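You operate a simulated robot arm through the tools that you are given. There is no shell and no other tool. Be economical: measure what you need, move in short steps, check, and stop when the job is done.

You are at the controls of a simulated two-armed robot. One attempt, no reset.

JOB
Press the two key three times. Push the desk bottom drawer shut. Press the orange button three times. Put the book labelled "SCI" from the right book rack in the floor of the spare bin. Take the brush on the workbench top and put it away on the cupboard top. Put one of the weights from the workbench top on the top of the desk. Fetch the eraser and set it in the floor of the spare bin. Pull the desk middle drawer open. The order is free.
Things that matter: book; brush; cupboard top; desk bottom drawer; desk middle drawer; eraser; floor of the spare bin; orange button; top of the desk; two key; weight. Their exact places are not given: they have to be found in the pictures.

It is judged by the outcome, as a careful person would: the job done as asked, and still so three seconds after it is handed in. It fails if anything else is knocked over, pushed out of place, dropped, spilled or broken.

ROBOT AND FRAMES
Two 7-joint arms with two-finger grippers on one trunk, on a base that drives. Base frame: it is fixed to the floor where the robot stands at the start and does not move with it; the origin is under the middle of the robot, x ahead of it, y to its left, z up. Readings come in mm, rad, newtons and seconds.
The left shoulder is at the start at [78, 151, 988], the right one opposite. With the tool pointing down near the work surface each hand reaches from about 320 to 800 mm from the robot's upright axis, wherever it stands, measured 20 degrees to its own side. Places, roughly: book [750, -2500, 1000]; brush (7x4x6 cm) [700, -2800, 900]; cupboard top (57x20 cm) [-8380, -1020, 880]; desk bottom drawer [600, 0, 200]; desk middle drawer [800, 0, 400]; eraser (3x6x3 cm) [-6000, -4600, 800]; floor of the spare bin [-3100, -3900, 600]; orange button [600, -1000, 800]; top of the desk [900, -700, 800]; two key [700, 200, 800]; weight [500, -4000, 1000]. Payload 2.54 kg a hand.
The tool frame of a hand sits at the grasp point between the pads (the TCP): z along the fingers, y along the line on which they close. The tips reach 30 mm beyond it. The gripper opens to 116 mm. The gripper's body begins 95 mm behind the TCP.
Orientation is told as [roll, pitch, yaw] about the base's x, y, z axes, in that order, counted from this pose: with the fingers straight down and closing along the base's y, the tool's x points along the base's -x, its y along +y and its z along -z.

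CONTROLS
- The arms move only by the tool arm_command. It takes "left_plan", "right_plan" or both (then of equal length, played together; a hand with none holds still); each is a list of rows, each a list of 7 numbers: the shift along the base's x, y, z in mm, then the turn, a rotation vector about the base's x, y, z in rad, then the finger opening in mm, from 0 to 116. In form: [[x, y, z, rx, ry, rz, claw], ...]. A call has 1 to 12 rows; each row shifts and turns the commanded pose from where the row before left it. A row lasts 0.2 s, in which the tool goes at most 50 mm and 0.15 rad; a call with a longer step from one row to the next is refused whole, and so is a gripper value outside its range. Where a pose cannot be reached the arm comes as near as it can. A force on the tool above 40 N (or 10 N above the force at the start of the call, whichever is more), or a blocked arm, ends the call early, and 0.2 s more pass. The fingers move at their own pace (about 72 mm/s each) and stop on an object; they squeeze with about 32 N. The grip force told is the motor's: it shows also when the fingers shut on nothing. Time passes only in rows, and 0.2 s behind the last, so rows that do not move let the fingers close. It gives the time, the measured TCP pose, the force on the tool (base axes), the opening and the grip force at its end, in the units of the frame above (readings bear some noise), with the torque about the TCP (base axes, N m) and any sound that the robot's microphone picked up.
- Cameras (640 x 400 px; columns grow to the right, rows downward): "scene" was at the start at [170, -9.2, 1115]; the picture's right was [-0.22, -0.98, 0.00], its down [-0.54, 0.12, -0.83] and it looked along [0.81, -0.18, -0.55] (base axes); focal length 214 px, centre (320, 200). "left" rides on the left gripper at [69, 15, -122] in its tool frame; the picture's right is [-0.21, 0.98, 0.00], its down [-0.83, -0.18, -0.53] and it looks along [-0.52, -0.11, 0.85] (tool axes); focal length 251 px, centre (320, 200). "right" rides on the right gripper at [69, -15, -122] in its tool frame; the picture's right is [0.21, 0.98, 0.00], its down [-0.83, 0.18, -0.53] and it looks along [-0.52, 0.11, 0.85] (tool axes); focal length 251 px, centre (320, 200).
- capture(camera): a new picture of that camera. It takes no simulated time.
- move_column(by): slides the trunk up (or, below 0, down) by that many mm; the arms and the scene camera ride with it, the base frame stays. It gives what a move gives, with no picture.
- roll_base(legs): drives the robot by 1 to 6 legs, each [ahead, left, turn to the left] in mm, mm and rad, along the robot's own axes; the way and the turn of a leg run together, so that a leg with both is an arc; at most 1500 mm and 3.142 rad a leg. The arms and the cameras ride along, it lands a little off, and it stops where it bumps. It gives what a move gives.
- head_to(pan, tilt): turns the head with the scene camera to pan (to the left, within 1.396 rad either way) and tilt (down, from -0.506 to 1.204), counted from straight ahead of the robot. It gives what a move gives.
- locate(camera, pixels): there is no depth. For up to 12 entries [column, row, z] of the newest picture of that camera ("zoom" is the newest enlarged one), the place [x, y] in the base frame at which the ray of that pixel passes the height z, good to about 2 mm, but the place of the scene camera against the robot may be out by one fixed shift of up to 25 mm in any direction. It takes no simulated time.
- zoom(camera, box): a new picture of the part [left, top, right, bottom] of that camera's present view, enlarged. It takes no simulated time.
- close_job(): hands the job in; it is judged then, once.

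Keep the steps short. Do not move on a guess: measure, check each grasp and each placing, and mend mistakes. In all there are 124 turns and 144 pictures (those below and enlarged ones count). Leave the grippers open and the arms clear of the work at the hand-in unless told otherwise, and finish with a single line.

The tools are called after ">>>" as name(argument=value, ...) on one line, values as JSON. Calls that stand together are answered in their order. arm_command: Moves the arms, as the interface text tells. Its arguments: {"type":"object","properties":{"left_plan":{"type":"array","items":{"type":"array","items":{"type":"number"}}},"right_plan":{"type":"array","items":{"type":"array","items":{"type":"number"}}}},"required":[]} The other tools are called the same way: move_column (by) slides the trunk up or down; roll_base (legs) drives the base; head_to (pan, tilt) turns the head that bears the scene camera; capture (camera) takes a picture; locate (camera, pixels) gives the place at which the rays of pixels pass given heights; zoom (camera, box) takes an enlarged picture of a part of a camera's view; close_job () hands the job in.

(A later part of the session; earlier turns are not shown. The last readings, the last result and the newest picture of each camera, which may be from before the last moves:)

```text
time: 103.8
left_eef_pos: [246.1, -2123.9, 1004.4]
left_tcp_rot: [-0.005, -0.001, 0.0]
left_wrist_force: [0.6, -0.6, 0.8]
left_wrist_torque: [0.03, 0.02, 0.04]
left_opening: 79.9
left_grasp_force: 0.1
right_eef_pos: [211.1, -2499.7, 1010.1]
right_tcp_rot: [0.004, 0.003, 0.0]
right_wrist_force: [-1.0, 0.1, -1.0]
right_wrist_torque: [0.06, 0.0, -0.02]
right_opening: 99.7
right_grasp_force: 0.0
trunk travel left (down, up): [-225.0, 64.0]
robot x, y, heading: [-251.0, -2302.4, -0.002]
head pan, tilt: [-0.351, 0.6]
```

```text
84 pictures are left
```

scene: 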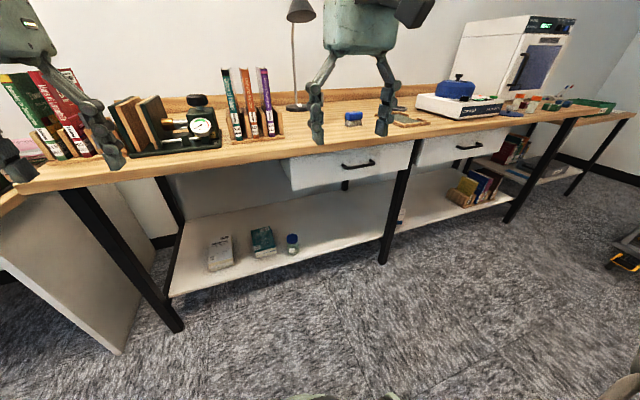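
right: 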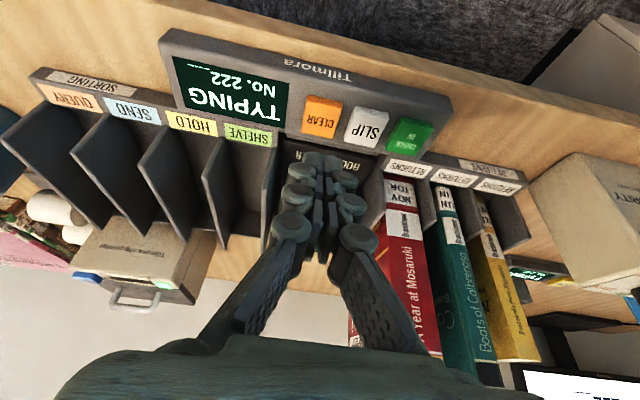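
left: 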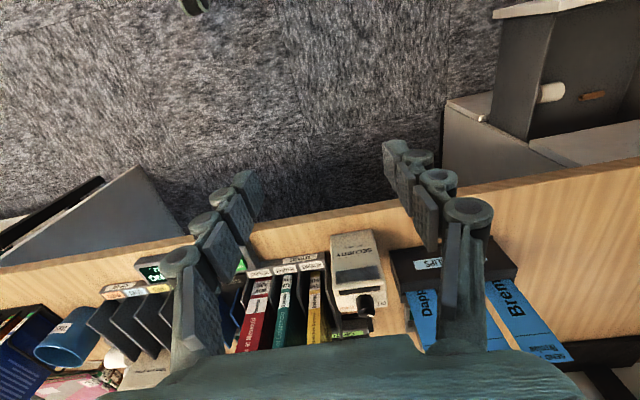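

I see two book racks, a lamp, a blue item at (353,117), a balance and small weights. Zooming in.

>>> zoom(camera="scene", box=[200, 50, 330, 160])

>>> zoom(camera="scene", box=[330, 60, 640, 150])

>>> capture(camera="right")

```text
3.64 times, centred on (265, 105) of scene
```

zoom: 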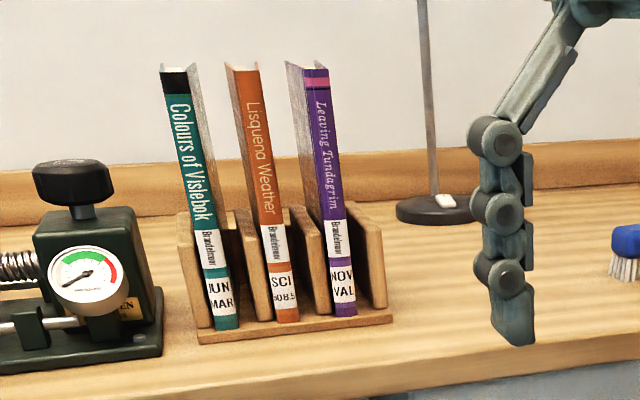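

```text
2.06 times, centred on (485, 105) of scene
```

zoom: 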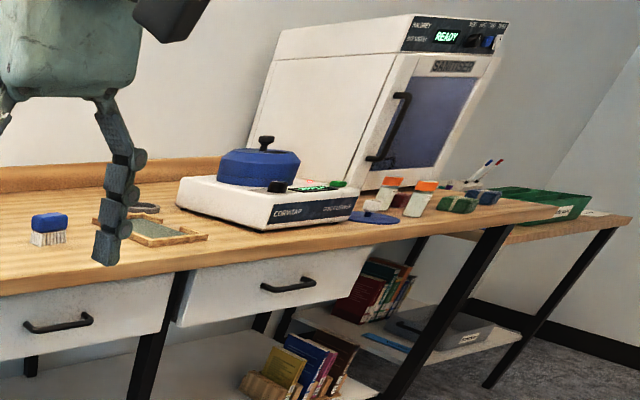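

```text
81 pictures are left
```

right: 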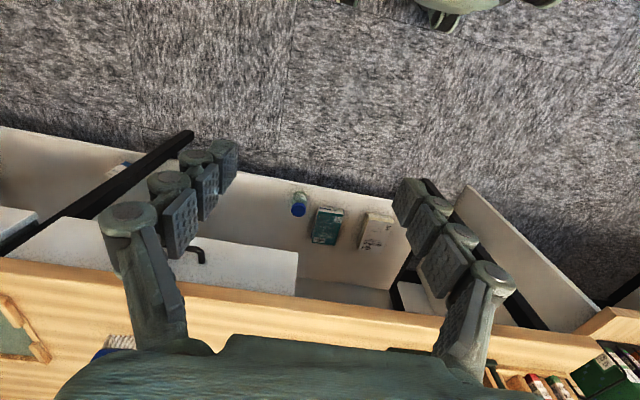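

The "SCI" book is the orange one in the right rack; the brush is the blue one with white bristles. I'll do the weight first, as it goes back to the desk. Drive right and look for the weights.

>>> roll_base(legs=[[0, -1300, 0]])

>>> head_to(pan=-0.3, tilt=0.5)

>>> capture(camera="scene")

>>> zoom(camera="scene", box=[150, 70, 470, 230])

```text
time: 116.6
left_eef_pos: [249.0, -3429.4, 1005.1]
left_tcp_rot: [-0.004, -0.002, 0.013]
left_wrist_force: [0.2, 0.4, -0.2]
left_wrist_torque: [0.02, -0.01, -0.01]
left_opening: 80.0
left_grasp_force: 0.0
right_eef_pos: [218.6, -3804.7, 1010.8]
right_tcp_rot: [0.003, 0.002, 0.01]
right_wrist_force: [0.6, -0.1, 0.6]
right_wrist_torque: [-0.02, -0.01, 0.03]
right_opening: 100.0
right_grasp_force: 0.1
trunk travel left (down, up): [-225.0, 64.0]
robot x, y, heading: [-238.7, -3614.7, 0.005]
head pan, tilt: [-0.351, 0.6]
```

```text
time: 117.3
left_eef_pos: [249.7, -3429.5, 1004.2]
left_tcp_rot: [-0.006, -0.003, 0.011]
left_wrist_force: [0.7, -0.2, 0.1]
left_wrist_torque: [-0.02, -0.01, -0.03]
left_opening: 80.3
left_grasp_force: 0.0
right_eef_pos: [218.0, -3804.4, 1011.0]
right_tcp_rot: [0.002, 0.001, 0.011]
right_wrist_force: [-0.3, 0.1, 0.0]
right_wrist_torque: [-0.02, -0.03, 0.02]
right_opening: 100.1
right_grasp_force: 0.1
trunk travel left (down, up): [-225.0, 64.0]
robot x, y, heading: [-239.0, -3611.9, 0.009]
head pan, tilt: [-0.3, 0.499]
```

```text
80 pictures are left
```

scene: 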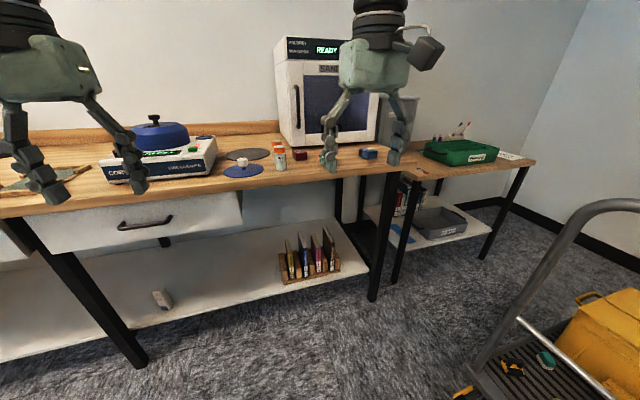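

```text
2.00 times, centred on (310, 150) of scene
```

zoom: 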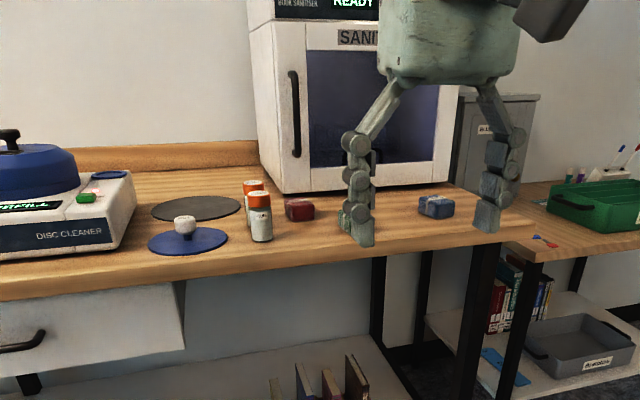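

Coloured weight blocks: red (300,155), green behind the finger (~332,162), blue (368,153). Locate them and the table edge; also see the right camera.

>>> locate(camera="scene", pixels=[[300, 155, 930], [368, 153, 930], [368, 153, 950], [300, 155, 950], [240, 190, 910], [60, 218, 910], [390, 173, 910]])

>>> zoom(camera="scene", box=[270, 130, 430, 190])

>>> capture(camera="right")

```text
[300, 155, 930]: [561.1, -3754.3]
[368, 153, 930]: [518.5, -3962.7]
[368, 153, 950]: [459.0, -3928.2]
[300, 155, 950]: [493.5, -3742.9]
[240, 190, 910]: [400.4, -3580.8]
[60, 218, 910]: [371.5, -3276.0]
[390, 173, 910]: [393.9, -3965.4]
```

```text
4.00 times, centred on (350, 160) of scene
```

zoom: 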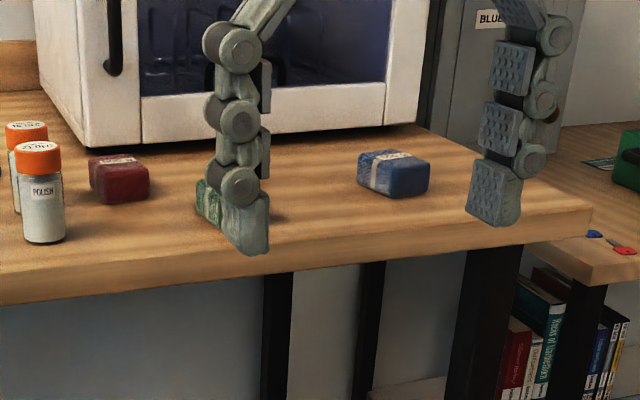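

```text
77 pictures are left
```

right: 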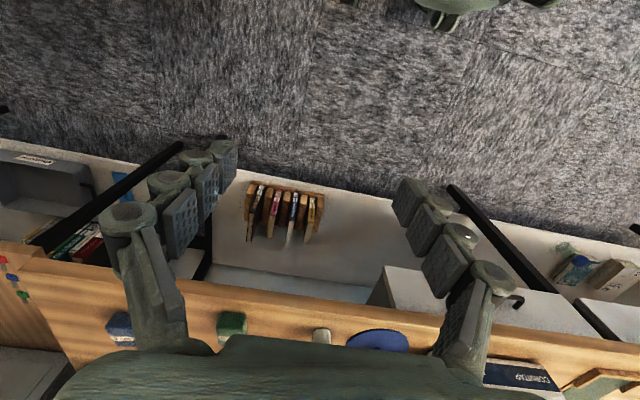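

>>> locate(camera="right", pixels=[[232, 322, 900], [232, 322, 930], [122, 328, 900], [122, 328, 930], [300, 293, 900]])

```text
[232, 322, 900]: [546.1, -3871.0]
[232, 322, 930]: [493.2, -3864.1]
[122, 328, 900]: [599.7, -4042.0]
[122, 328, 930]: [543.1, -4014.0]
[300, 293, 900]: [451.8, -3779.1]
```

Heights are uncertain; I drive 180 mm closer and move the right hand above the blocks for a better view.

>>> roll_base(legs=[[180, 0, 0]])

>>> arm_command(right_plan=[[35, -20, 15, 0, 0, 0, 100], [35, -20, 15, 0, 0, 0, 100], [35, -20, 15, 0, 0, 0, 100], [30, -20, 15, 0, 0, 0, 100]])

>>> capture(camera="right")

```text
time: 118.8
left_eef_pos: [427.5, -3427.1, 1004.2]
left_tcp_rot: [-0.006, -0.003, 0.012]
left_wrist_force: [0.2, 0.1, -0.2]
left_wrist_torque: [-0.02, 0.05, 0.01]
left_opening: 80.1
left_grasp_force: 0.1
right_eef_pos: [396.0, -3803.2, 1010.7]
right_tcp_rot: [0.003, 0.002, 0.011]
right_wrist_force: [0.8, -0.2, 1.0]
right_wrist_torque: [0.02, 0.0, -0.03]
right_opening: 100.2
right_grasp_force: 0.0
trunk travel left (down, up): [-225.0, 64.0]
robot x, y, heading: [-64.1, -3612.6, 0.005]
head pan, tilt: [-0.3, 0.499]
```

```text
time: 119.8
left_eef_pos: [426.5, -3427.5, 1004.3]
left_tcp_rot: [-0.004, -0.002, 0.012]
left_wrist_force: [0.0, -0.6, -0.5]
left_wrist_torque: [-0.02, 0.03, 0.01]
left_opening: 79.8
left_grasp_force: 0.1
right_eef_pos: [531.9, -3883.6, 1070.7]
right_tcp_rot: [0.003, 0.002, 0.009]
right_wrist_force: [-0.4, 0.6, -0.6]
right_wrist_torque: [-0.01, 0.03, 0.02]
right_opening: 100.0
right_grasp_force: 0.1
trunk travel left (down, up): [-225.0, 64.0]
robot x, y, heading: [-62.2, -3616.4, 0.005]
head pan, tilt: [-0.3, 0.499]
```

```text
76 pictures are left
```

right: 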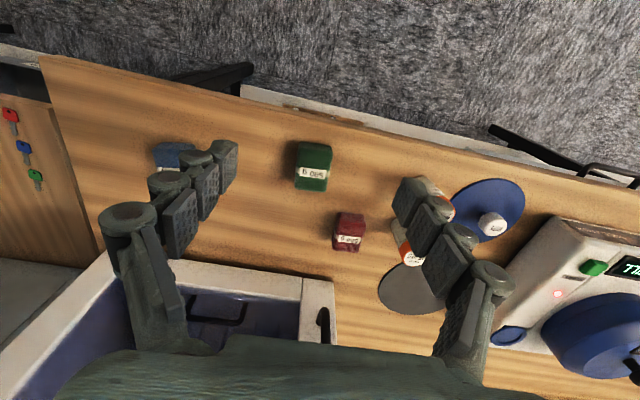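

Clear view: green block (312,166), red (349,231).

>>> locate(camera="right", pixels=[[312, 166, 860], [312, 166, 900], [312, 166, 930], [297, 145, 900], [331, 148, 900], [297, 185, 900], [328, 190, 900]])

>>> zoom(camera="right", box=[270, 120, 390, 270])

```text
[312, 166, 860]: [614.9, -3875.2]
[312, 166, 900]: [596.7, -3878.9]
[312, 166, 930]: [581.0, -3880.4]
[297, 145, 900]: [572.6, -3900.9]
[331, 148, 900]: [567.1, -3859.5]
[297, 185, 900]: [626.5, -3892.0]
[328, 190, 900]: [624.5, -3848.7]
```

```text
2.67 times, centred on (330, 195) of right
```

zoom: 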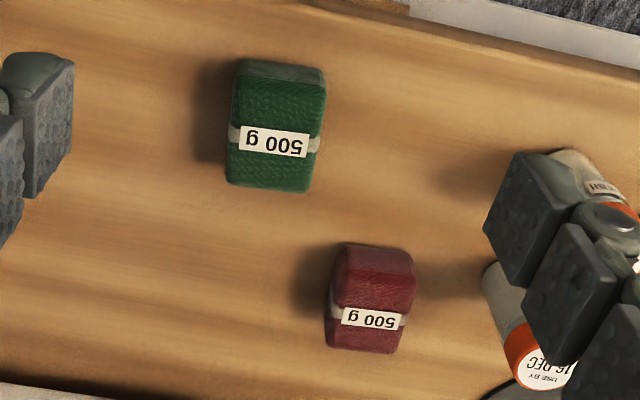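

Green block top ≈ z 862 at (618, −3876), turned about +0.16. Descend over it with the fingers open, stopping high to check.

>>> arm_command(right_plan=[[30, 2, -25, 0, 0, 0.08, 100], [30, 2, -25, 0, 0, 0.08, 90], [25, 3, -35, 0, 0, 0, 90], [0, 0, -40, 0, 0, 0, 90], [0, 0, -40, 0, 0, 0, 90], [0, 0, -25, 0, 0, 0, 90], [0, 0, 0, 0, 0, 0, 90]])

>>> capture(camera="right")

>>> zoom(camera="scene", box=[240, 90, 480, 240])

```text
time: 121.4
left_eef_pos: [425.4, -3429.0, 1005.4]
left_tcp_rot: [-0.006, -0.002, 0.012]
left_wrist_force: [-0.1, 0.5, -0.5]
left_wrist_torque: [-0.03, -0.03, 0.01]
left_opening: 79.9
left_grasp_force: 0.1
right_eef_pos: [596.5, -3880.3, 882.7]
right_tcp_rot: [0.006, 0.001, 0.168]
right_wrist_force: [0.3, 0.3, -0.6]
right_wrist_torque: [0.01, 0.02, 0.0]
right_opening: 90.1
right_grasp_force: 0.0
right hand out of reach, approached as far as the arm can: row 2, 3
trunk travel left (down, up): [-225.0, 64.0]
robot x, y, heading: [-64.9, -3610.4, 0.011]
head pan, tilt: [-0.3, 0.499]
```

```text
74 pictures are left
```

right: 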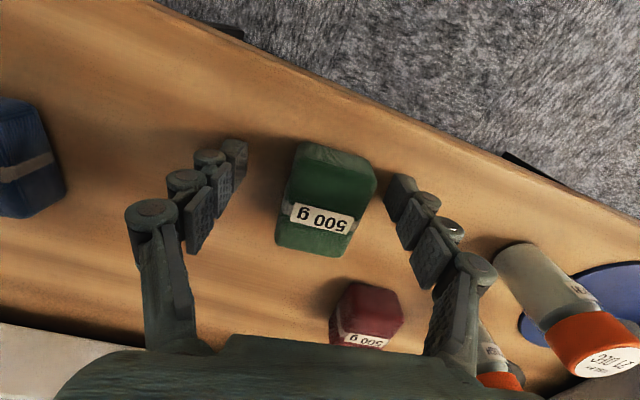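

```text
2.67 times, centred on (360, 165) of scene
```

zoom: 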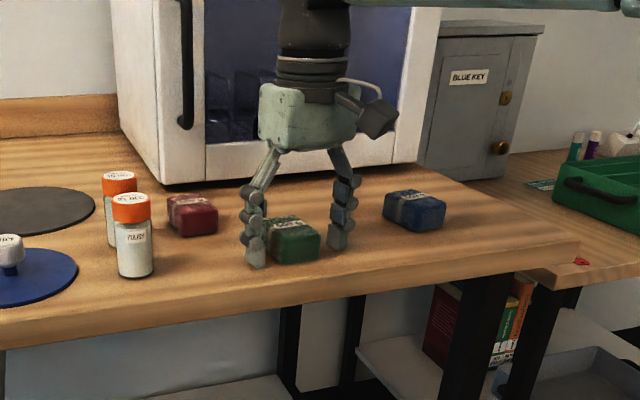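

Orientation matches. Locate the block centre (327,200) precisely.

>>> locate(camera="right", pixels=[[327, 200, 860], [327, 200, 845], [319, 245, 830], [335, 155, 860]])

```text
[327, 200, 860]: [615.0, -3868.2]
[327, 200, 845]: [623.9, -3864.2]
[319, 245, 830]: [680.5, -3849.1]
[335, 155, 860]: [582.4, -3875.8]
```

Shift +18 x, +8 y and lower to tips ~820; with force guard.

>>> arm_command(right_plan=[[18, 8, -5, 0, 0, 0, 90], [0, 0, -12, 0, 0, 0, 90], [0, 0, -8, 0, 0, 0, 90], [0, 0, -6, 0, 0, 0, 90], [0, 0, 0, 0, 0, 0, 90]])

>>> capture(camera="right")

>>> zoom(camera="scene", box=[290, 130, 410, 210])

```text
time: 122.0
left_eef_pos: [424.2, -3429.4, 1007.4]
left_tcp_rot: [-0.008, -0.008, 0.01]
left_wrist_force: [-0.3, -0.1, -0.2]
left_wrist_torque: [0.03, 0.0, -0.02]
left_opening: 80.0
left_grasp_force: 0.0
right_eef_pos: [614.6, -3876.3, 886.7]
right_tcp_rot: [0.001, -0.03, 0.163]
right_wrist_force: [-1.6, -11.0, 48.1]
right_wrist_torque: [-0.9, 0.42, 0.04]
right_opening: 73.1
right_grasp_force: 27.5
trunk travel left (down, up): [-225.0, 64.0]
robot x, y, heading: [-63.5, -3609.5, 0.007]
head pan, tilt: [-0.3, 0.499]
stopped in row 3 (right hand): the force on the tool passed its limit at 44 N (the readings are from after the stop); the commanded pose is now the measured one
```

```text
72 pictures are left
```

right: 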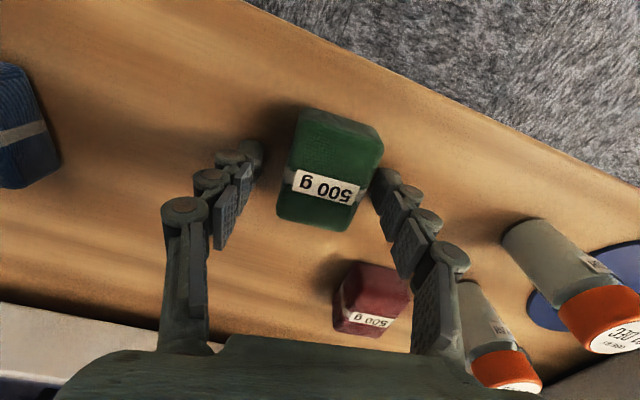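

```text
5.00 times, centred on (350, 170) of scene
```

zoom: 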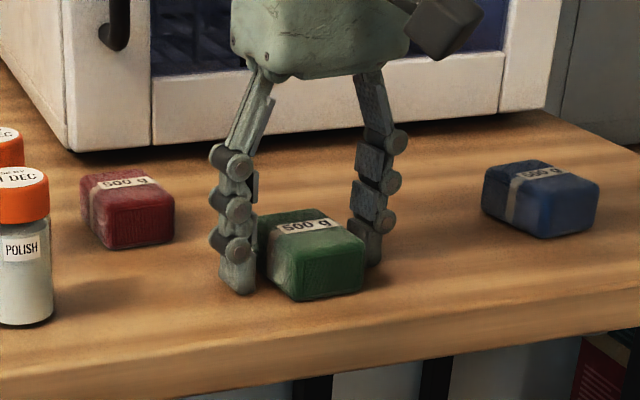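

The tips touched the table at z≈856, so the block is higher than thought (top ≈ 905). Recompute at that height.

>>> locate(camera="right", pixels=[[331, 168, 905], [331, 168, 895], [301, 110, 905], [383, 140, 905], [349, 228, 905], [279, 210, 905]])

>>> arm_command(right_plan=[[0, 0, 8, 0, 0, 0, 90], [0, 0, 0, 0, 0, 0, 90], [0, 0, 0, 0, 0, 0, 90]])

```text
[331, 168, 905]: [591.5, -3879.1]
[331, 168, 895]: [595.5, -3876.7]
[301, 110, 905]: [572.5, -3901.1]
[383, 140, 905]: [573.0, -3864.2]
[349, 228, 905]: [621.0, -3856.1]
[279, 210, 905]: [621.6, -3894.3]
```

```text
time: 122.8
left_eef_pos: [425.5, -3428.3, 1005.8]
left_tcp_rot: [-0.005, -0.001, 0.008]
left_wrist_force: [0.6, 0.3, -0.3]
left_wrist_torque: [0.0, 0.01, -0.02]
left_opening: 80.1
left_grasp_force: 0.1
right_eef_pos: [614.6, -3874.7, 880.7]
right_tcp_rot: [0.003, -0.009, 0.169]
right_wrist_force: [-1.4, 0.0, 1.9]
right_wrist_torque: [0.0, 0.03, -0.01]
right_opening: 90.6
right_grasp_force: 0.0
trunk travel left (down, up): [-225.0, 64.0]
robot x, y, heading: [-63.6, -3612.6, 0.007]
head pan, tilt: [-0.3, 0.499]
```

Shift −17 x, −4 y and close at z≈882.

>>> arm_command(right_plan=[[-8, -2, 2, 0, 0, 0, 90], [-9, -2, 0, 0, 0, 0, 90], [0, 0, 0, 0, 0, 0, 60], [0, 0, 0, 0, 0, 0, 20], [0, 0, 0, 0, 0, 0, 20], [0, 0, 0, 0, 0, 0, 20]])

>>> capture(camera="right")

```text
time: 124.2
left_eef_pos: [424.1, -3427.6, 1005.8]
left_tcp_rot: [-0.005, -0.006, 0.01]
left_wrist_force: [0.8, -0.3, 0.1]
left_wrist_torque: [0.0, 0.0, 0.03]
left_opening: 80.0
left_grasp_force: 0.1
right_eef_pos: [598.7, -3879.9, 889.4]
right_tcp_rot: [0.001, -0.021, 0.164]
right_wrist_force: [6.7, -16.5, 34.1]
right_wrist_torque: [-0.66, 0.07, -0.16]
right_opening: 45.9
right_grasp_force: 31.9
trunk travel left (down, up): [-225.0, 64.0]
robot x, y, heading: [-60.5, -3613.5, 0.005]
head pan, tilt: [-0.3, 0.499]
```

```text
70 pictures are left
```

right: 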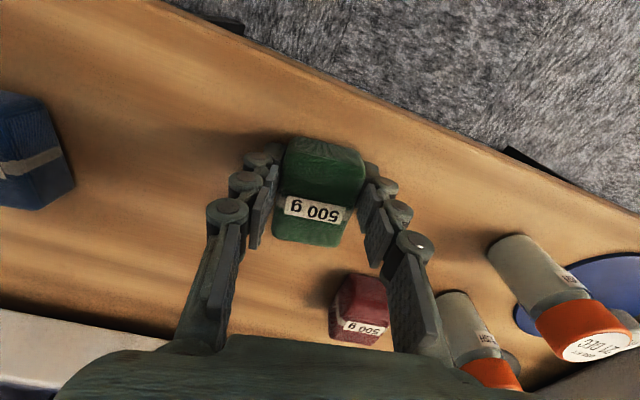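

Block gripped (46 mm). Lift 120 mm and verify.

>>> arm_command(right_plan=[[0, 0, 10, 0, 0, 0, 20], [0, 0, 30, 0, 0, 0, 20], [0, 0, 45, 0, 0, 0, 20], [0, 0, 45, 0, 0, 0, 20], [-40, 0, 0, 0, 0, -0.08, 20], [-40, 0, 0, 0, 0, -0.08, 20], [-40, 0, 0, 0, 0, 0, 20]])

>>> capture(camera="right")

```text
time: 125.8
left_eef_pos: [425.7, -3427.2, 1005.6]
left_tcp_rot: [-0.005, -0.004, 0.011]
left_wrist_force: [-0.1, -0.3, -0.1]
left_wrist_torque: [-0.02, 0.01, 0.02]
left_opening: 80.2
left_grasp_force: 0.1
right_eef_pos: [471.7, -3882.2, 1000.9]
right_tcp_rot: [0.004, -0.011, 0.007]
right_wrist_force: [0.2, -0.3, -0.5]
right_wrist_torque: [0.02, -0.01, 0.01]
right_opening: 20.1
right_grasp_force: 0.1
right hand out of reach, approached as far as the arm can: row 4
trunk travel left (down, up): [-225.0, 64.0]
robot x, y, heading: [-66.0, -3614.8, 0.005]
head pan, tilt: [-0.3, 0.499]
```

```text
69 pictures are left
```

right: 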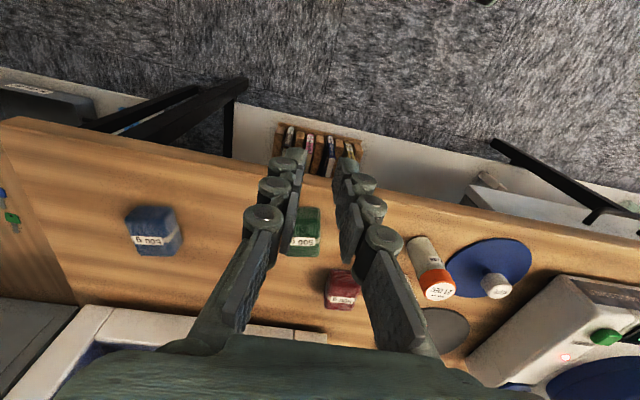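

The block slipped out and is still standing on the table at (305,232). Re-measure: locate it from here, then take a second view from right above.

>>> locate(camera="right", pixels=[[305, 226, 860], [305, 226, 880], [305, 226, 900]])

>>> arm_command(right_plan=[[40, 0, -10, 0, 0, 0.08, 90], [40, 0, -10, 0, 0, 0.08, 90], [30, 0, -10, 0, 0, 0, 80], [0, 0, -20, 0, 0, 0, 80], [0, 0, 0, 0, 0, 0, 80]])

>>> zoom(camera="right", box=[190, 80, 450, 260])

```text
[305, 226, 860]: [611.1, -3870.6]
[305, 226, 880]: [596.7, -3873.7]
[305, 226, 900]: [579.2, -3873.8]
```

```text
time: 127.0
left_eef_pos: [426.3, -3429.0, 1004.0]
left_tcp_rot: [-0.006, -0.001, 0.011]
left_wrist_force: [0.3, -0.8, -0.7]
left_wrist_torque: [0.04, -0.02, 0.0]
left_opening: 80.0
left_grasp_force: 0.1
right_eef_pos: [583.4, -3882.0, 950.4]
right_tcp_rot: [0.005, -0.01, 0.17]
right_wrist_force: [0.5, 0.0, 0.7]
right_wrist_torque: [-0.01, -0.01, 0.03]
right_opening: 79.9
right_grasp_force: 0.1
trunk travel left (down, up): [-225.0, 64.0]
robot x, y, heading: [-67.8, -3608.2, 0.005]
head pan, tilt: [-0.3, 0.499]
```

```text
2.22 times, centred on (320, 170) of right
```

zoom: 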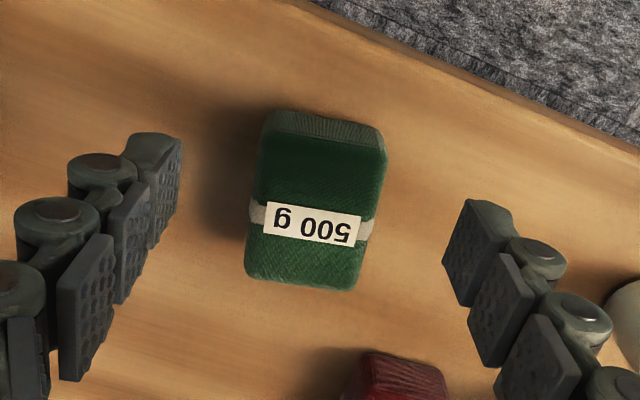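

>>> locate(camera="right", pixels=[[317, 173, 860], [317, 173, 880], [317, 173, 900], [292, 136, 890], [348, 148, 890], [286, 205, 890], [337, 210, 890]])

```text
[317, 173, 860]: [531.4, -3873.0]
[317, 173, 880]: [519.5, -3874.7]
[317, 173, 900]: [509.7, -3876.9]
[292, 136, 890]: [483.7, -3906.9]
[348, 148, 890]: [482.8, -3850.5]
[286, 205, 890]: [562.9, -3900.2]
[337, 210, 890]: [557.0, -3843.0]
```

"right" still refers to the earlier capture; use the zoom frame.

>>> locate(camera="zoom", pixels=[[313, 205, 860], [313, 205, 880], [313, 205, 900], [258, 130, 890], [383, 150, 890], [245, 275, 890], [355, 288, 890]])

```text
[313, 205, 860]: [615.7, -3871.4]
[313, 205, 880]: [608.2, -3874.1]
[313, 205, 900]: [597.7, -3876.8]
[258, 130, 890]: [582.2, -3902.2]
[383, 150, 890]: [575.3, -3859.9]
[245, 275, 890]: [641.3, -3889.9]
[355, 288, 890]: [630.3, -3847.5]
```

Depth is ambiguous, so I'll probe the tabletop with closed fingers at a free spot (600, −3942) between the green and blue blocks.

>>> arm_command(right_plan=[[10, -30, 0, 0, 0, 0, 0], [5, -30, 0, 0, 0, 0, 0], [0, 0, -20, 0, 0, 0, 0], [0, 0, -30, 0, 0, 0, 0], [0, 0, -10, 0, 0, 0, 0], [0, 0, -6, 0, 0, 0, 0], [0, 0, -6, 0, 0, 0, 0], [0, 0, -6, 0, 0, 0, 0], [0, 0, -6, 0, 0, 0, 0], [0, 0, -5, 0, 0, 0, 0], [0, 0, -5, 0, 0, 0, 0]])

>>> capture(camera="right")

>>> zoom(camera="scene", box=[280, 120, 440, 220])

```text
time: 128.7
left_eef_pos: [425.1, -3428.8, 1004.5]
left_tcp_rot: [-0.005, -0.005, 0.01]
left_wrist_force: [-0.8, 0.4, -0.7]
left_wrist_torque: [0.02, -0.03, -0.01]
left_opening: 79.9
left_grasp_force: 0.0
right_eef_pos: [600.1, -3942.7, 887.9]
right_tcp_rot: [0.002, -0.028, 0.167]
right_wrist_force: [-8.0, -0.4, 17.0]
right_wrist_torque: [-0.05, 0.41, 0.01]
right_opening: 0.0
right_grasp_force: 28.3
trunk travel left (down, up): [-225.0, 64.0]
robot x, y, heading: [-64.1, -3612.0, 0.005]
head pan, tilt: [-0.3, 0.499]
stopped in row 8 (right hand): the force on the tool passed its limit at 44 N (the readings are from after the stop); the commanded pose is now the measured one
```

```text
67 pictures are left
```

right: 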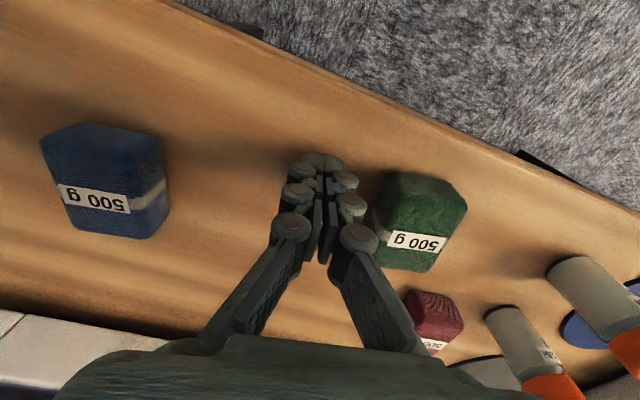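

```text
4.00 times, centred on (360, 170) of scene
```

zoom: 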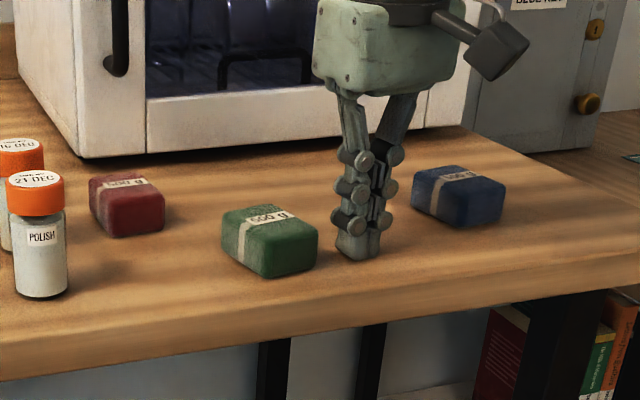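

The tabletop is at z≈857 (closed tips). So the earlier grip pressed into the table. I'll locate the block at z≈900, and regrip slightly higher with full closing.

>>> locate(camera="right", pixels=[[422, 218, 900], [398, 173, 900], [467, 195, 900], [433, 272, 900], [373, 255, 900]])

>>> arm_command(right_plan=[[0, 0, 30, 0, 0, 0, 0], [0, 0, 35, 0, 0, 0, 40], [0, 32, 0, 0, 0, 0, 90], [0, 32, 0, 0, 0, 0, 90]])

>>> capture(camera="right")

```text
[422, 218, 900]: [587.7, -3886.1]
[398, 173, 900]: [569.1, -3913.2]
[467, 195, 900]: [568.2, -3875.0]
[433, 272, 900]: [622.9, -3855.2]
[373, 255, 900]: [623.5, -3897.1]
```

```text
time: 129.7
left_eef_pos: [426.8, -3428.3, 1003.2]
left_tcp_rot: [-0.005, -0.001, 0.011]
left_wrist_force: [1.4, 0.0, 1.0]
left_wrist_torque: [0.02, 0.03, 0.01]
left_opening: 79.8
left_grasp_force: 0.0
right_eef_pos: [601.5, -3878.3, 948.5]
right_tcp_rot: [0.001, -0.023, 0.166]
right_wrist_force: [-0.1, -0.5, 0.6]
right_wrist_torque: [0.02, -0.03, -0.02]
right_opening: 90.2
right_grasp_force: 0.3
trunk travel left (down, up): [-225.0, 64.0]
robot x, y, heading: [-59.9, -3611.7, 0.006]
head pan, tilt: [-0.3, 0.499]
```

```text
65 pictures are left
```

right: 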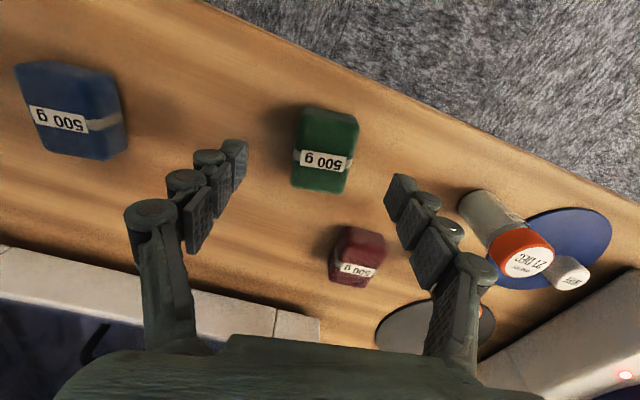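

Block spans x 569–623; the hand at x 601 is centred. Descend to 893 and close fully, then a small lift.

>>> arm_command(right_plan=[[-3, -3, -25, 0, 0, 0, 90], [0, 0, -20, 0, 0, 0, 80], [0, 0, -10, 0, 0, 0, 80], [0, 0, 0, 0, 0, 0, 30], [0, 0, 0, 0, 0, 0, 0], [0, 0, 0, 0, 0, 0, 0], [0, 0, 0, 0, 0, 0, 0]])

>>> arm_command(right_plan=[[0, 0, 5, 0, 0, 0, 0], [0, 0, 5, 0, 0, 0, 0], [0, 0, 10, 0, 0, 0, 0], [0, 0, 10, 0, 0, 0, 0]])

>>> capture(camera="right")

>>> zoom(camera="scene", box=[280, 120, 440, 220])

```text
time: 131.3
left_eef_pos: [427.1, -3428.2, 1006.3]
left_tcp_rot: [-0.004, -0.002, 0.012]
left_wrist_force: [-0.6, -0.1, 0.5]
left_wrist_torque: [0.02, 0.01, 0.01]
left_opening: 79.9
left_grasp_force: 0.1
right_eef_pos: [598.4, -3881.8, 893.1]
right_tcp_rot: [0.002, -0.024, 0.166]
right_wrist_force: [-0.1, 4.4, 4.1]
right_wrist_torque: [0.24, -0.06, 0.08]
right_opening: 45.8
right_grasp_force: 31.7
trunk travel left (down, up): [-225.0, 64.0]
robot x, y, heading: [-66.3, -3613.5, 0.01]
head pan, tilt: [-0.3, 0.499]
```

```text
time: 132.3
left_eef_pos: [427.8, -3428.4, 1005.2]
left_tcp_rot: [-0.006, -0.002, 0.011]
left_wrist_force: [-0.8, -0.8, 0.5]
left_wrist_torque: [0.0, 0.04, -0.01]
left_opening: 80.1
left_grasp_force: 0.1
right_eef_pos: [599.5, -3882.6, 922.1]
right_tcp_rot: [0.001, -0.022, 0.166]
right_wrist_force: [-0.2, 0.1, -5.5]
right_wrist_torque: [-0.02, 0.03, 0.01]
right_opening: 45.7
right_grasp_force: 31.9
trunk travel left (down, up): [-225.0, 64.0]
robot x, y, heading: [-62.1, -3611.7, 0.007]
head pan, tilt: [-0.3, 0.499]
```

```text
64 pictures are left
```

right: 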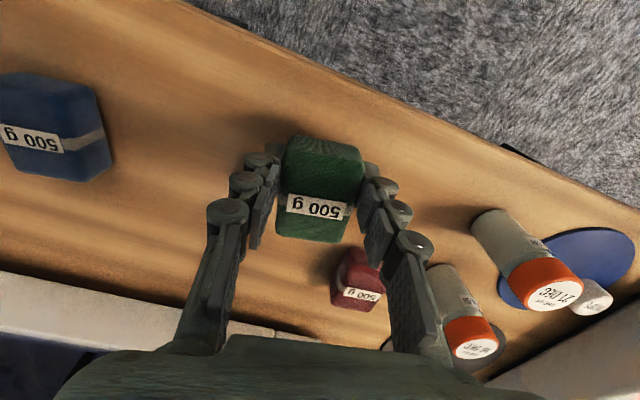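

```text
4.00 times, centred on (360, 170) of scene
```

zoom: 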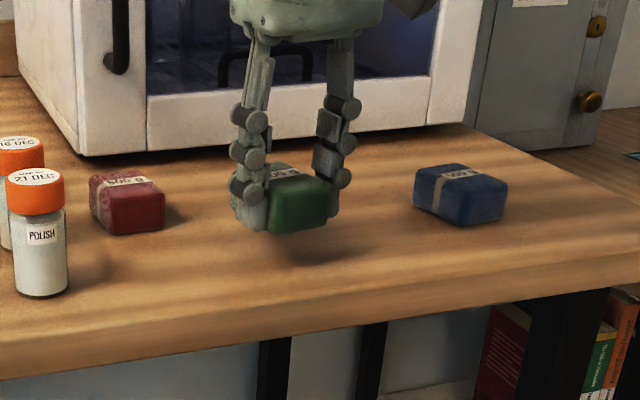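

The weight is held (5.5 N). Raise, retract, and drive to the desk.

>>> arm_command(right_plan=[[0, 0, 35, 0, 0, -0.08, 0], [-20, 0, 35, 0, 0, -0.08, 0], [-40, 0, 10, 0, 0, 0, 0], [-40, 0, 0, 0, 0, 0, 0], [-40, 0, 0, 0, 0, 0, 0], [-20, 0, 0, 0, 0, 0, 0]])

>>> roll_base(legs=[[-190, 0, 0], [0, 1480, 0], [0, 1480, 0], [0, 0, 0.8]])

>>> head_to(pan=-0.25, tilt=0.55)

>>> capture(camera="scene")

```text
time: 133.7
left_eef_pos: [427.1, -3428.1, 1006.0]
left_tcp_rot: [-0.006, -0.002, 0.011]
left_wrist_force: [0.2, 0.4, -0.4]
left_wrist_torque: [0.0, 0.0, 0.02]
left_opening: 80.0
left_grasp_force: 0.0
right_eef_pos: [437.5, -3882.1, 1001.6]
right_tcp_rot: [0.005, -0.022, 0.008]
right_wrist_force: [-0.1, -0.4, -5.5]
right_wrist_torque: [-0.01, 0.04, -0.02]
right_opening: 45.6
right_grasp_force: 32.2
trunk travel left (down, up): [-225.0, 64.0]
robot x, y, heading: [-66.3, -3612.0, 0.005]
head pan, tilt: [-0.3, 0.499]
```

```text
time: 165.3
left_eef_pos: [-49.5, -190.1, 1005.1]
left_tcp_rot: [-0.007, -0.002, 0.789]
left_wrist_force: [-0.2, -0.4, -0.3]
left_wrist_torque: [-0.01, -0.01, 0.02]
left_opening: 80.0
left_grasp_force: 0.1
right_eef_pos: [276.7, -505.9, 1001.8]
right_tcp_rot: [0.002, -0.023, 0.783]
right_wrist_force: [0.1, 0.0, -5.1]
right_wrist_torque: [-0.08, 0.02, -0.05]
right_opening: 45.5
right_grasp_force: 32.5
trunk travel left (down, up): [-225.0, 64.0]
robot x, y, heading: [-271.2, -664.4, 0.783]
head pan, tilt: [-0.3, 0.499]
```

```text
time: 165.9
left_eef_pos: [-49.2, -190.2, 1004.7]
left_tcp_rot: [-0.007, -0.001, 0.786]
left_wrist_force: [0.1, -0.3, -0.6]
left_wrist_torque: [0.02, 0.05, -0.01]
left_opening: 80.2
left_grasp_force: 0.0
right_eef_pos: [276.9, -505.6, 1002.5]
right_tcp_rot: [0.002, -0.022, 0.785]
right_wrist_force: [0.3, 0.2, -3.9]
right_wrist_torque: [-0.02, 0.06, -0.02]
right_opening: 45.2
right_grasp_force: 32.5
trunk travel left (down, up): [-225.0, 64.0]
robot x, y, heading: [-270.7, -665.4, 0.784]
head pan, tilt: [-0.25, 0.55]
```

```text
62 pictures are left
```

scene: 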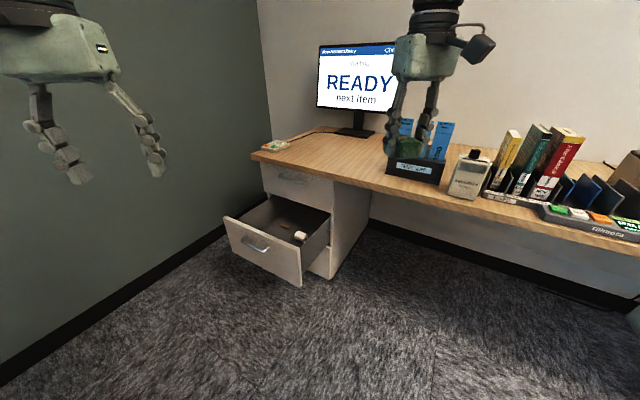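

Desk view: free area left of the route-slips box, around (345,160). Locate it.

>>> locate(camera="scene", pixels=[[345, 160, 755], [355, 165, 755], [386, 172, 755], [345, 179, 755], [386, 188, 755], [380, 133, 755]])

```text
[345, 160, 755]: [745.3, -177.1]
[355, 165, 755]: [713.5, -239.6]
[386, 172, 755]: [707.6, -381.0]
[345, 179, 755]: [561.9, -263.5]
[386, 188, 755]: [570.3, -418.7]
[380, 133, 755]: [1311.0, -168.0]
```

Target about (650, −260). Drive the robot closer keeping clear of the open drawer, then swing the hand over.

>>> roll_base(legs=[[253, -110, 0]])

>>> arm_command(right_plan=[[25, 35, 0, 0, 0, 0, 0], [25, 35, 0, 0, 0, 0, 0], [25, 35, 0, 0, 0, 0, 0], [25, 35, -10, 0, 0, 0, 0], [16, 4, -40, 0, 0, 0, 0], [0, 0, -40, 0, 0, 0, 0], [0, 0, 0, 0, 0, 0, 0]])

>>> capture(camera="right")

>>> capture(camera="scene")

```text
time: 167.8
left_eef_pos: [207.8, -90.3, 1004.5]
left_tcp_rot: [-0.006, -0.002, 0.786]
left_wrist_force: [0.3, -0.2, -0.7]
left_wrist_torque: [0.01, 0.05, 0.01]
left_opening: 80.2
left_grasp_force: 0.0
right_eef_pos: [533.9, -405.5, 1001.0]
right_tcp_rot: [0.001, -0.023, 0.783]
right_wrist_force: [0.2, -0.3, -6.0]
right_wrist_torque: [-0.02, 0.05, -0.01]
right_opening: 45.4
right_grasp_force: 31.6
trunk travel left (down, up): [-225.0, 64.0]
robot x, y, heading: [-12.9, -564.4, 0.785]
head pan, tilt: [-0.25, 0.55]
```

```text
time: 169.4
left_eef_pos: [208.5, -89.5, 1004.7]
left_tcp_rot: [-0.005, 0.0, 0.783]
left_wrist_force: [-0.1, 0.1, -0.4]
left_wrist_torque: [-0.03, 0.0, -0.02]
left_opening: 80.1
left_grasp_force: 0.0
right_eef_pos: [645.0, -279.1, 905.6]
right_tcp_rot: [0.004, -0.022, 0.782]
right_wrist_force: [-0.4, -0.1, -5.7]
right_wrist_torque: [-0.03, 0.06, -0.02]
right_opening: 45.1
right_grasp_force: 32.1
right hand out of reach, approached as far as the arm can: row 4
trunk travel left (down, up): [-225.0, 64.0]
robot x, y, heading: [-12.3, -564.6, 0.781]
head pan, tilt: [-0.25, 0.55]
```

```text
61 pictures are left
```

right: 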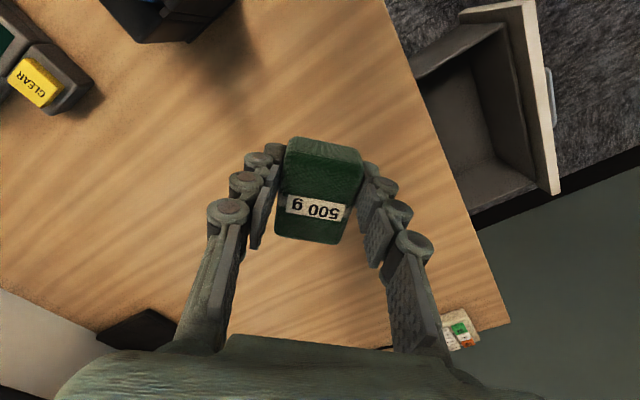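

```text
60 pictures are left
```

scene: 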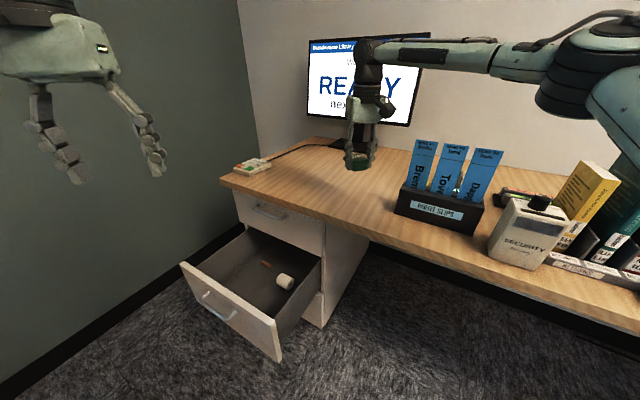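

Clear desk below. Lower to near the surface, then in small steps until contact.

>>> arm_command(right_plan=[[0, 0, -40, 0, 0, 0, 0], [0, 0, -40, 0, 0, 0, 0], [0, 0, -10, 0, 0, 0, 0], [0, 0, -4, 0, 0, 0, 0], [0, 0, -4, 0, 0, 0, 0], [0, 0, -4, 0, 0, 0, 0], [0, 0, 0, 0, 0, 0, 0]])

>>> zoom(camera="scene", box=[280, 100, 440, 200])

```text
time: 171.1
left_eef_pos: [208.4, -89.4, 1006.1]
left_tcp_rot: [-0.005, -0.001, 0.785]
left_wrist_force: [-0.9, 0.5, 0.7]
left_wrist_torque: [0.01, 0.04, 0.0]
left_opening: 79.9
left_grasp_force: 0.0
right_eef_pos: [642.3, -278.4, 803.7]
right_tcp_rot: [0.001, -0.021, 0.782]
right_wrist_force: [0.3, -0.9, -4.8]
right_wrist_torque: [-0.03, 0.08, -0.02]
right_opening: 45.2
right_grasp_force: 32.4
trunk travel left (down, up): [-225.0, 64.0]
robot x, y, heading: [-15.8, -564.6, 0.777]
head pan, tilt: [-0.25, 0.55]
```

```text
4.00 times, centred on (360, 150) of scene
```

zoom: 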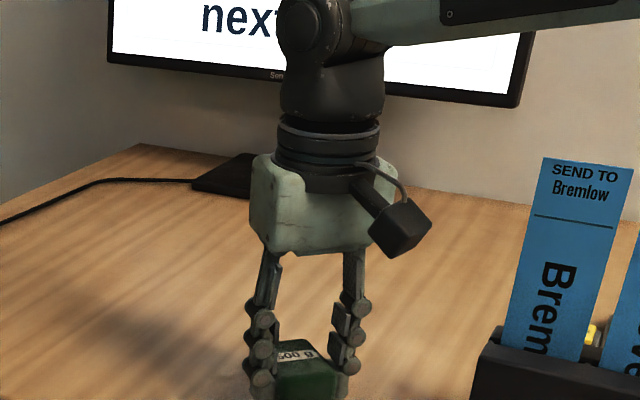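

>>> arm_command(right_plan=[[0, 0, -3, 0, 0, 0, 0], [0, 0, -3, 0, 0, 0, 0], [0, 0, -3, 0, 0, 0, 0], [0, 0, -3, 0, 0, 0, 0], [0, 0, 0, 0, 0, 0, 0]])

```text
time: 172.2
left_eef_pos: [207.3, -88.9, 1005.0]
left_tcp_rot: [-0.004, -0.003, 0.785]
left_wrist_force: [1.1, 0.4, -0.2]
left_wrist_torque: [0.02, 0.05, -0.03]
left_opening: 80.1
left_grasp_force: 0.1
right_eef_pos: [642.9, -277.9, 793.1]
right_tcp_rot: [0.003, -0.024, 0.783]
right_wrist_force: [-2.6, -1.1, 2.1]
right_wrist_torque: [0.17, -0.01, 0.06]
right_opening: 45.5
right_grasp_force: 31.7
trunk travel left (down, up): [-225.0, 64.0]
robot x, y, heading: [-10.9, -562.1, 0.781]
head pan, tilt: [-0.25, 0.55]
```

Contact (force changed −5 → +2 N). Release and lift, then retract.

>>> arm_command(right_plan=[[0, 0, 0, 0, 0, 0, 60], [0, 0, 0, 0, 0, 0, 80], [0, 0, 0, 0, 0, 0, 90], [0, 0, 30, 0, 0, 0, 90], [0, 0, 45, 0, 0, 0, 90], [0, 0, 45, 0, 0, 0, 90], [-20, -25, 35, 0, 0, 0, 90], [-25, -35, 20, 0, 0, 0, 90], [-25, -35, 20, 0, 0, 0, 90], [-25, -35, 0, 0, 0, 0, 90]])

>>> zoom(camera="scene", box=[200, 100, 520, 300])

```text
time: 174.4
left_eef_pos: [206.9, -89.8, 1005.4]
left_tcp_rot: [-0.004, -0.003, 0.783]
left_wrist_force: [0.0, -0.5, -0.1]
left_wrist_torque: [0.03, -0.01, 0.02]
left_opening: 80.1
left_grasp_force: 0.1
right_eef_pos: [550.1, -409.8, 988.6]
right_tcp_rot: [0.003, -0.024, 0.781]
right_wrist_force: [0.1, -0.3, -0.3]
right_wrist_torque: [-0.01, -0.03, 0.04]
right_opening: 90.1
right_grasp_force: 0.0
trunk travel left (down, up): [-225.0, 64.0]
robot x, y, heading: [-11.5, -560.5, 0.78]
head pan, tilt: [-0.25, 0.55]
```

```text
2.00 times, centred on (360, 200) of scene
```

zoom: 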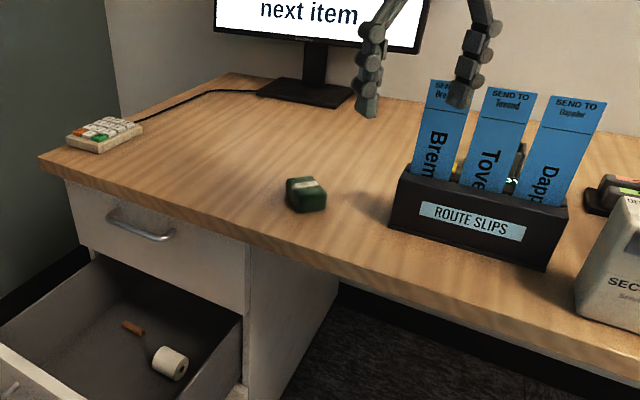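

Weight is on the desk. Now back to the workbench for book and brush.

>>> roll_base(legs=[[-253, 110, 0], [0, 0, -0.78], [0, -1450, 0], [0, -230, 0], [190, 0, 0]])

>>> head_to(pan=-0.3, tilt=0.45)

>>> capture(camera="scene")

>>> capture(camera="right")

```text
time: 187.5
left_eef_pos: [209.0, -1523.5, 1005.7]
left_tcp_rot: [-0.005, -0.003, -0.041]
left_wrist_force: [0.2, 0.3, -0.9]
left_wrist_torque: [-0.02, -0.03, -0.03]
left_opening: 79.9
left_grasp_force: 0.0
right_eef_pos: [207.0, -1990.1, 987.6]
right_tcp_rot: [0.004, -0.025, -0.042]
right_wrist_force: [0.5, 0.7, 0.0]
right_wrist_torque: [0.01, 0.03, -0.01]
right_opening: 89.9
right_grasp_force: 0.1
trunk travel left (down, up): [-225.0, 64.0]
robot x, y, heading: [-289.1, -1682.7, -0.043]
head pan, tilt: [-0.25, 0.55]
stopped in leg 3: the robot was blocked; the commanded pose is now the measured one
```

```text
time: 188.2
left_eef_pos: [209.0, -1524.3, 1004.7]
left_tcp_rot: [-0.005, -0.003, -0.042]
left_wrist_force: [1.1, -0.6, 0.1]
left_wrist_torque: [0.02, 0.01, 0.03]
left_opening: 79.8
left_grasp_force: 0.1
right_eef_pos: [207.6, -1992.2, 988.0]
right_tcp_rot: [0.005, -0.022, -0.044]
right_wrist_force: [0.3, -0.2, -0.7]
right_wrist_torque: [-0.04, -0.01, 0.0]
right_opening: 89.8
right_grasp_force: 0.1
trunk travel left (down, up): [-225.0, 64.0]
robot x, y, heading: [-291.0, -1680.6, -0.04]
head pan, tilt: [-0.3, 0.45]
```

```text
57 pictures are left
```

scene: 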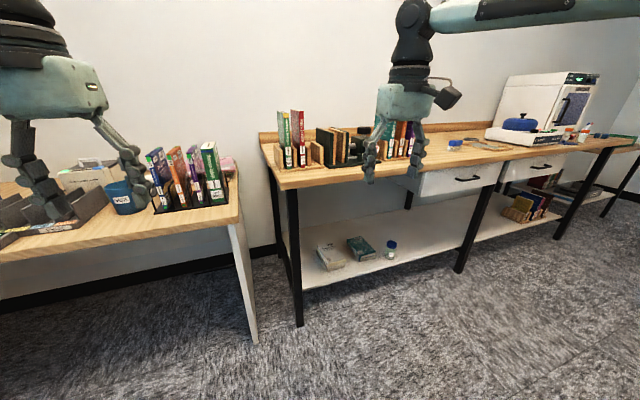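

```text
56 pictures are left
```

right: 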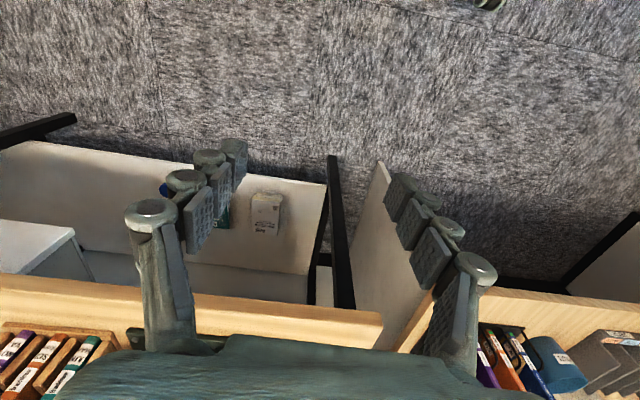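

The robot was blocked (something behind it, likely the blue cart; it's at x −290 versus −250 on the first pass). Move forward 100 mm, straighten, then continue.

>>> roll_base(legs=[[100, 0, 0.042], [0, -660, 0], [130, 0, 0]])

>>> move_column(by=60)

>>> capture(camera="scene")

>>> capture(camera="right")

```text
time: 196.5
left_eef_pos: [435.2, -2151.9, 1004.7]
left_tcp_rot: [-0.004, -0.001, 0.013]
left_wrist_force: [-0.5, -0.3, 0.5]
left_wrist_torque: [-0.05, 0.03, 0.0]
left_opening: 80.2
left_grasp_force: 0.0
right_eef_pos: [459.8, -2619.3, 987.2]
right_tcp_rot: [0.004, -0.024, 0.012]
right_wrist_force: [1.1, 0.2, -1.0]
right_wrist_torque: [0.0, 0.02, -0.01]
right_opening: 90.0
right_grasp_force: 0.1
trunk travel left (down, up): [-225.0, 64.0]
robot x, y, heading: [-54.3, -2334.3, 0.009]
head pan, tilt: [-0.3, 0.45]
```

```text
time: 197.5
left_eef_pos: [434.3, -2153.0, 1064.6]
left_tcp_rot: [-0.006, -0.003, 0.014]
left_wrist_force: [0.0, -0.5, 0.3]
left_wrist_torque: [-0.01, 0.04, 0.01]
left_opening: 79.9
left_grasp_force: 0.0
right_eef_pos: [459.2, -2619.4, 1046.9]
right_tcp_rot: [0.006, -0.022, 0.012]
right_wrist_force: [0.3, 0.0, 0.1]
right_wrist_torque: [0.02, 0.01, 0.02]
right_opening: 90.0
right_grasp_force: 0.0
trunk travel left (down, up): [-285.0, 4.0]
robot x, y, heading: [-57.6, -2337.7, 0.011]
head pan, tilt: [-0.3, 0.45]
```

```text
55 pictures are left
```

scene: 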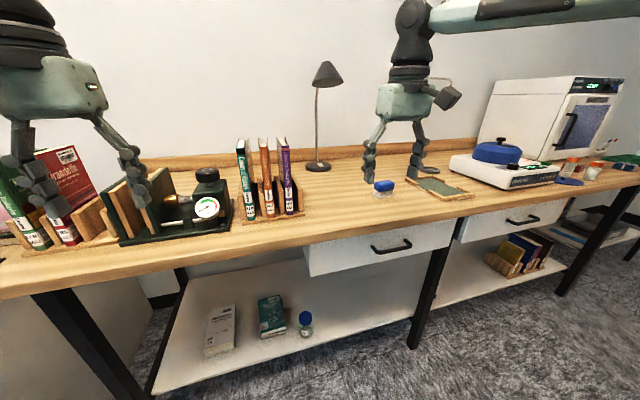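

```text
54 pictures are left
```

right: 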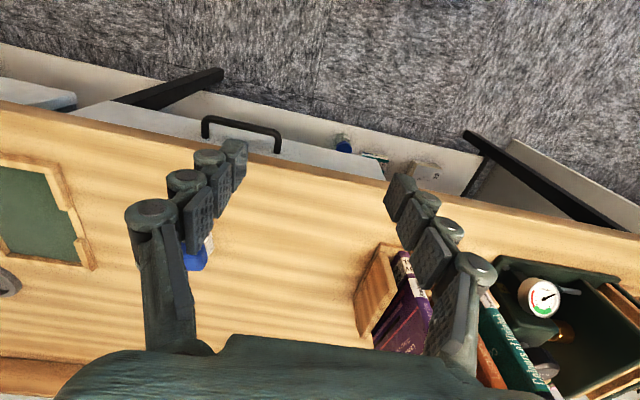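

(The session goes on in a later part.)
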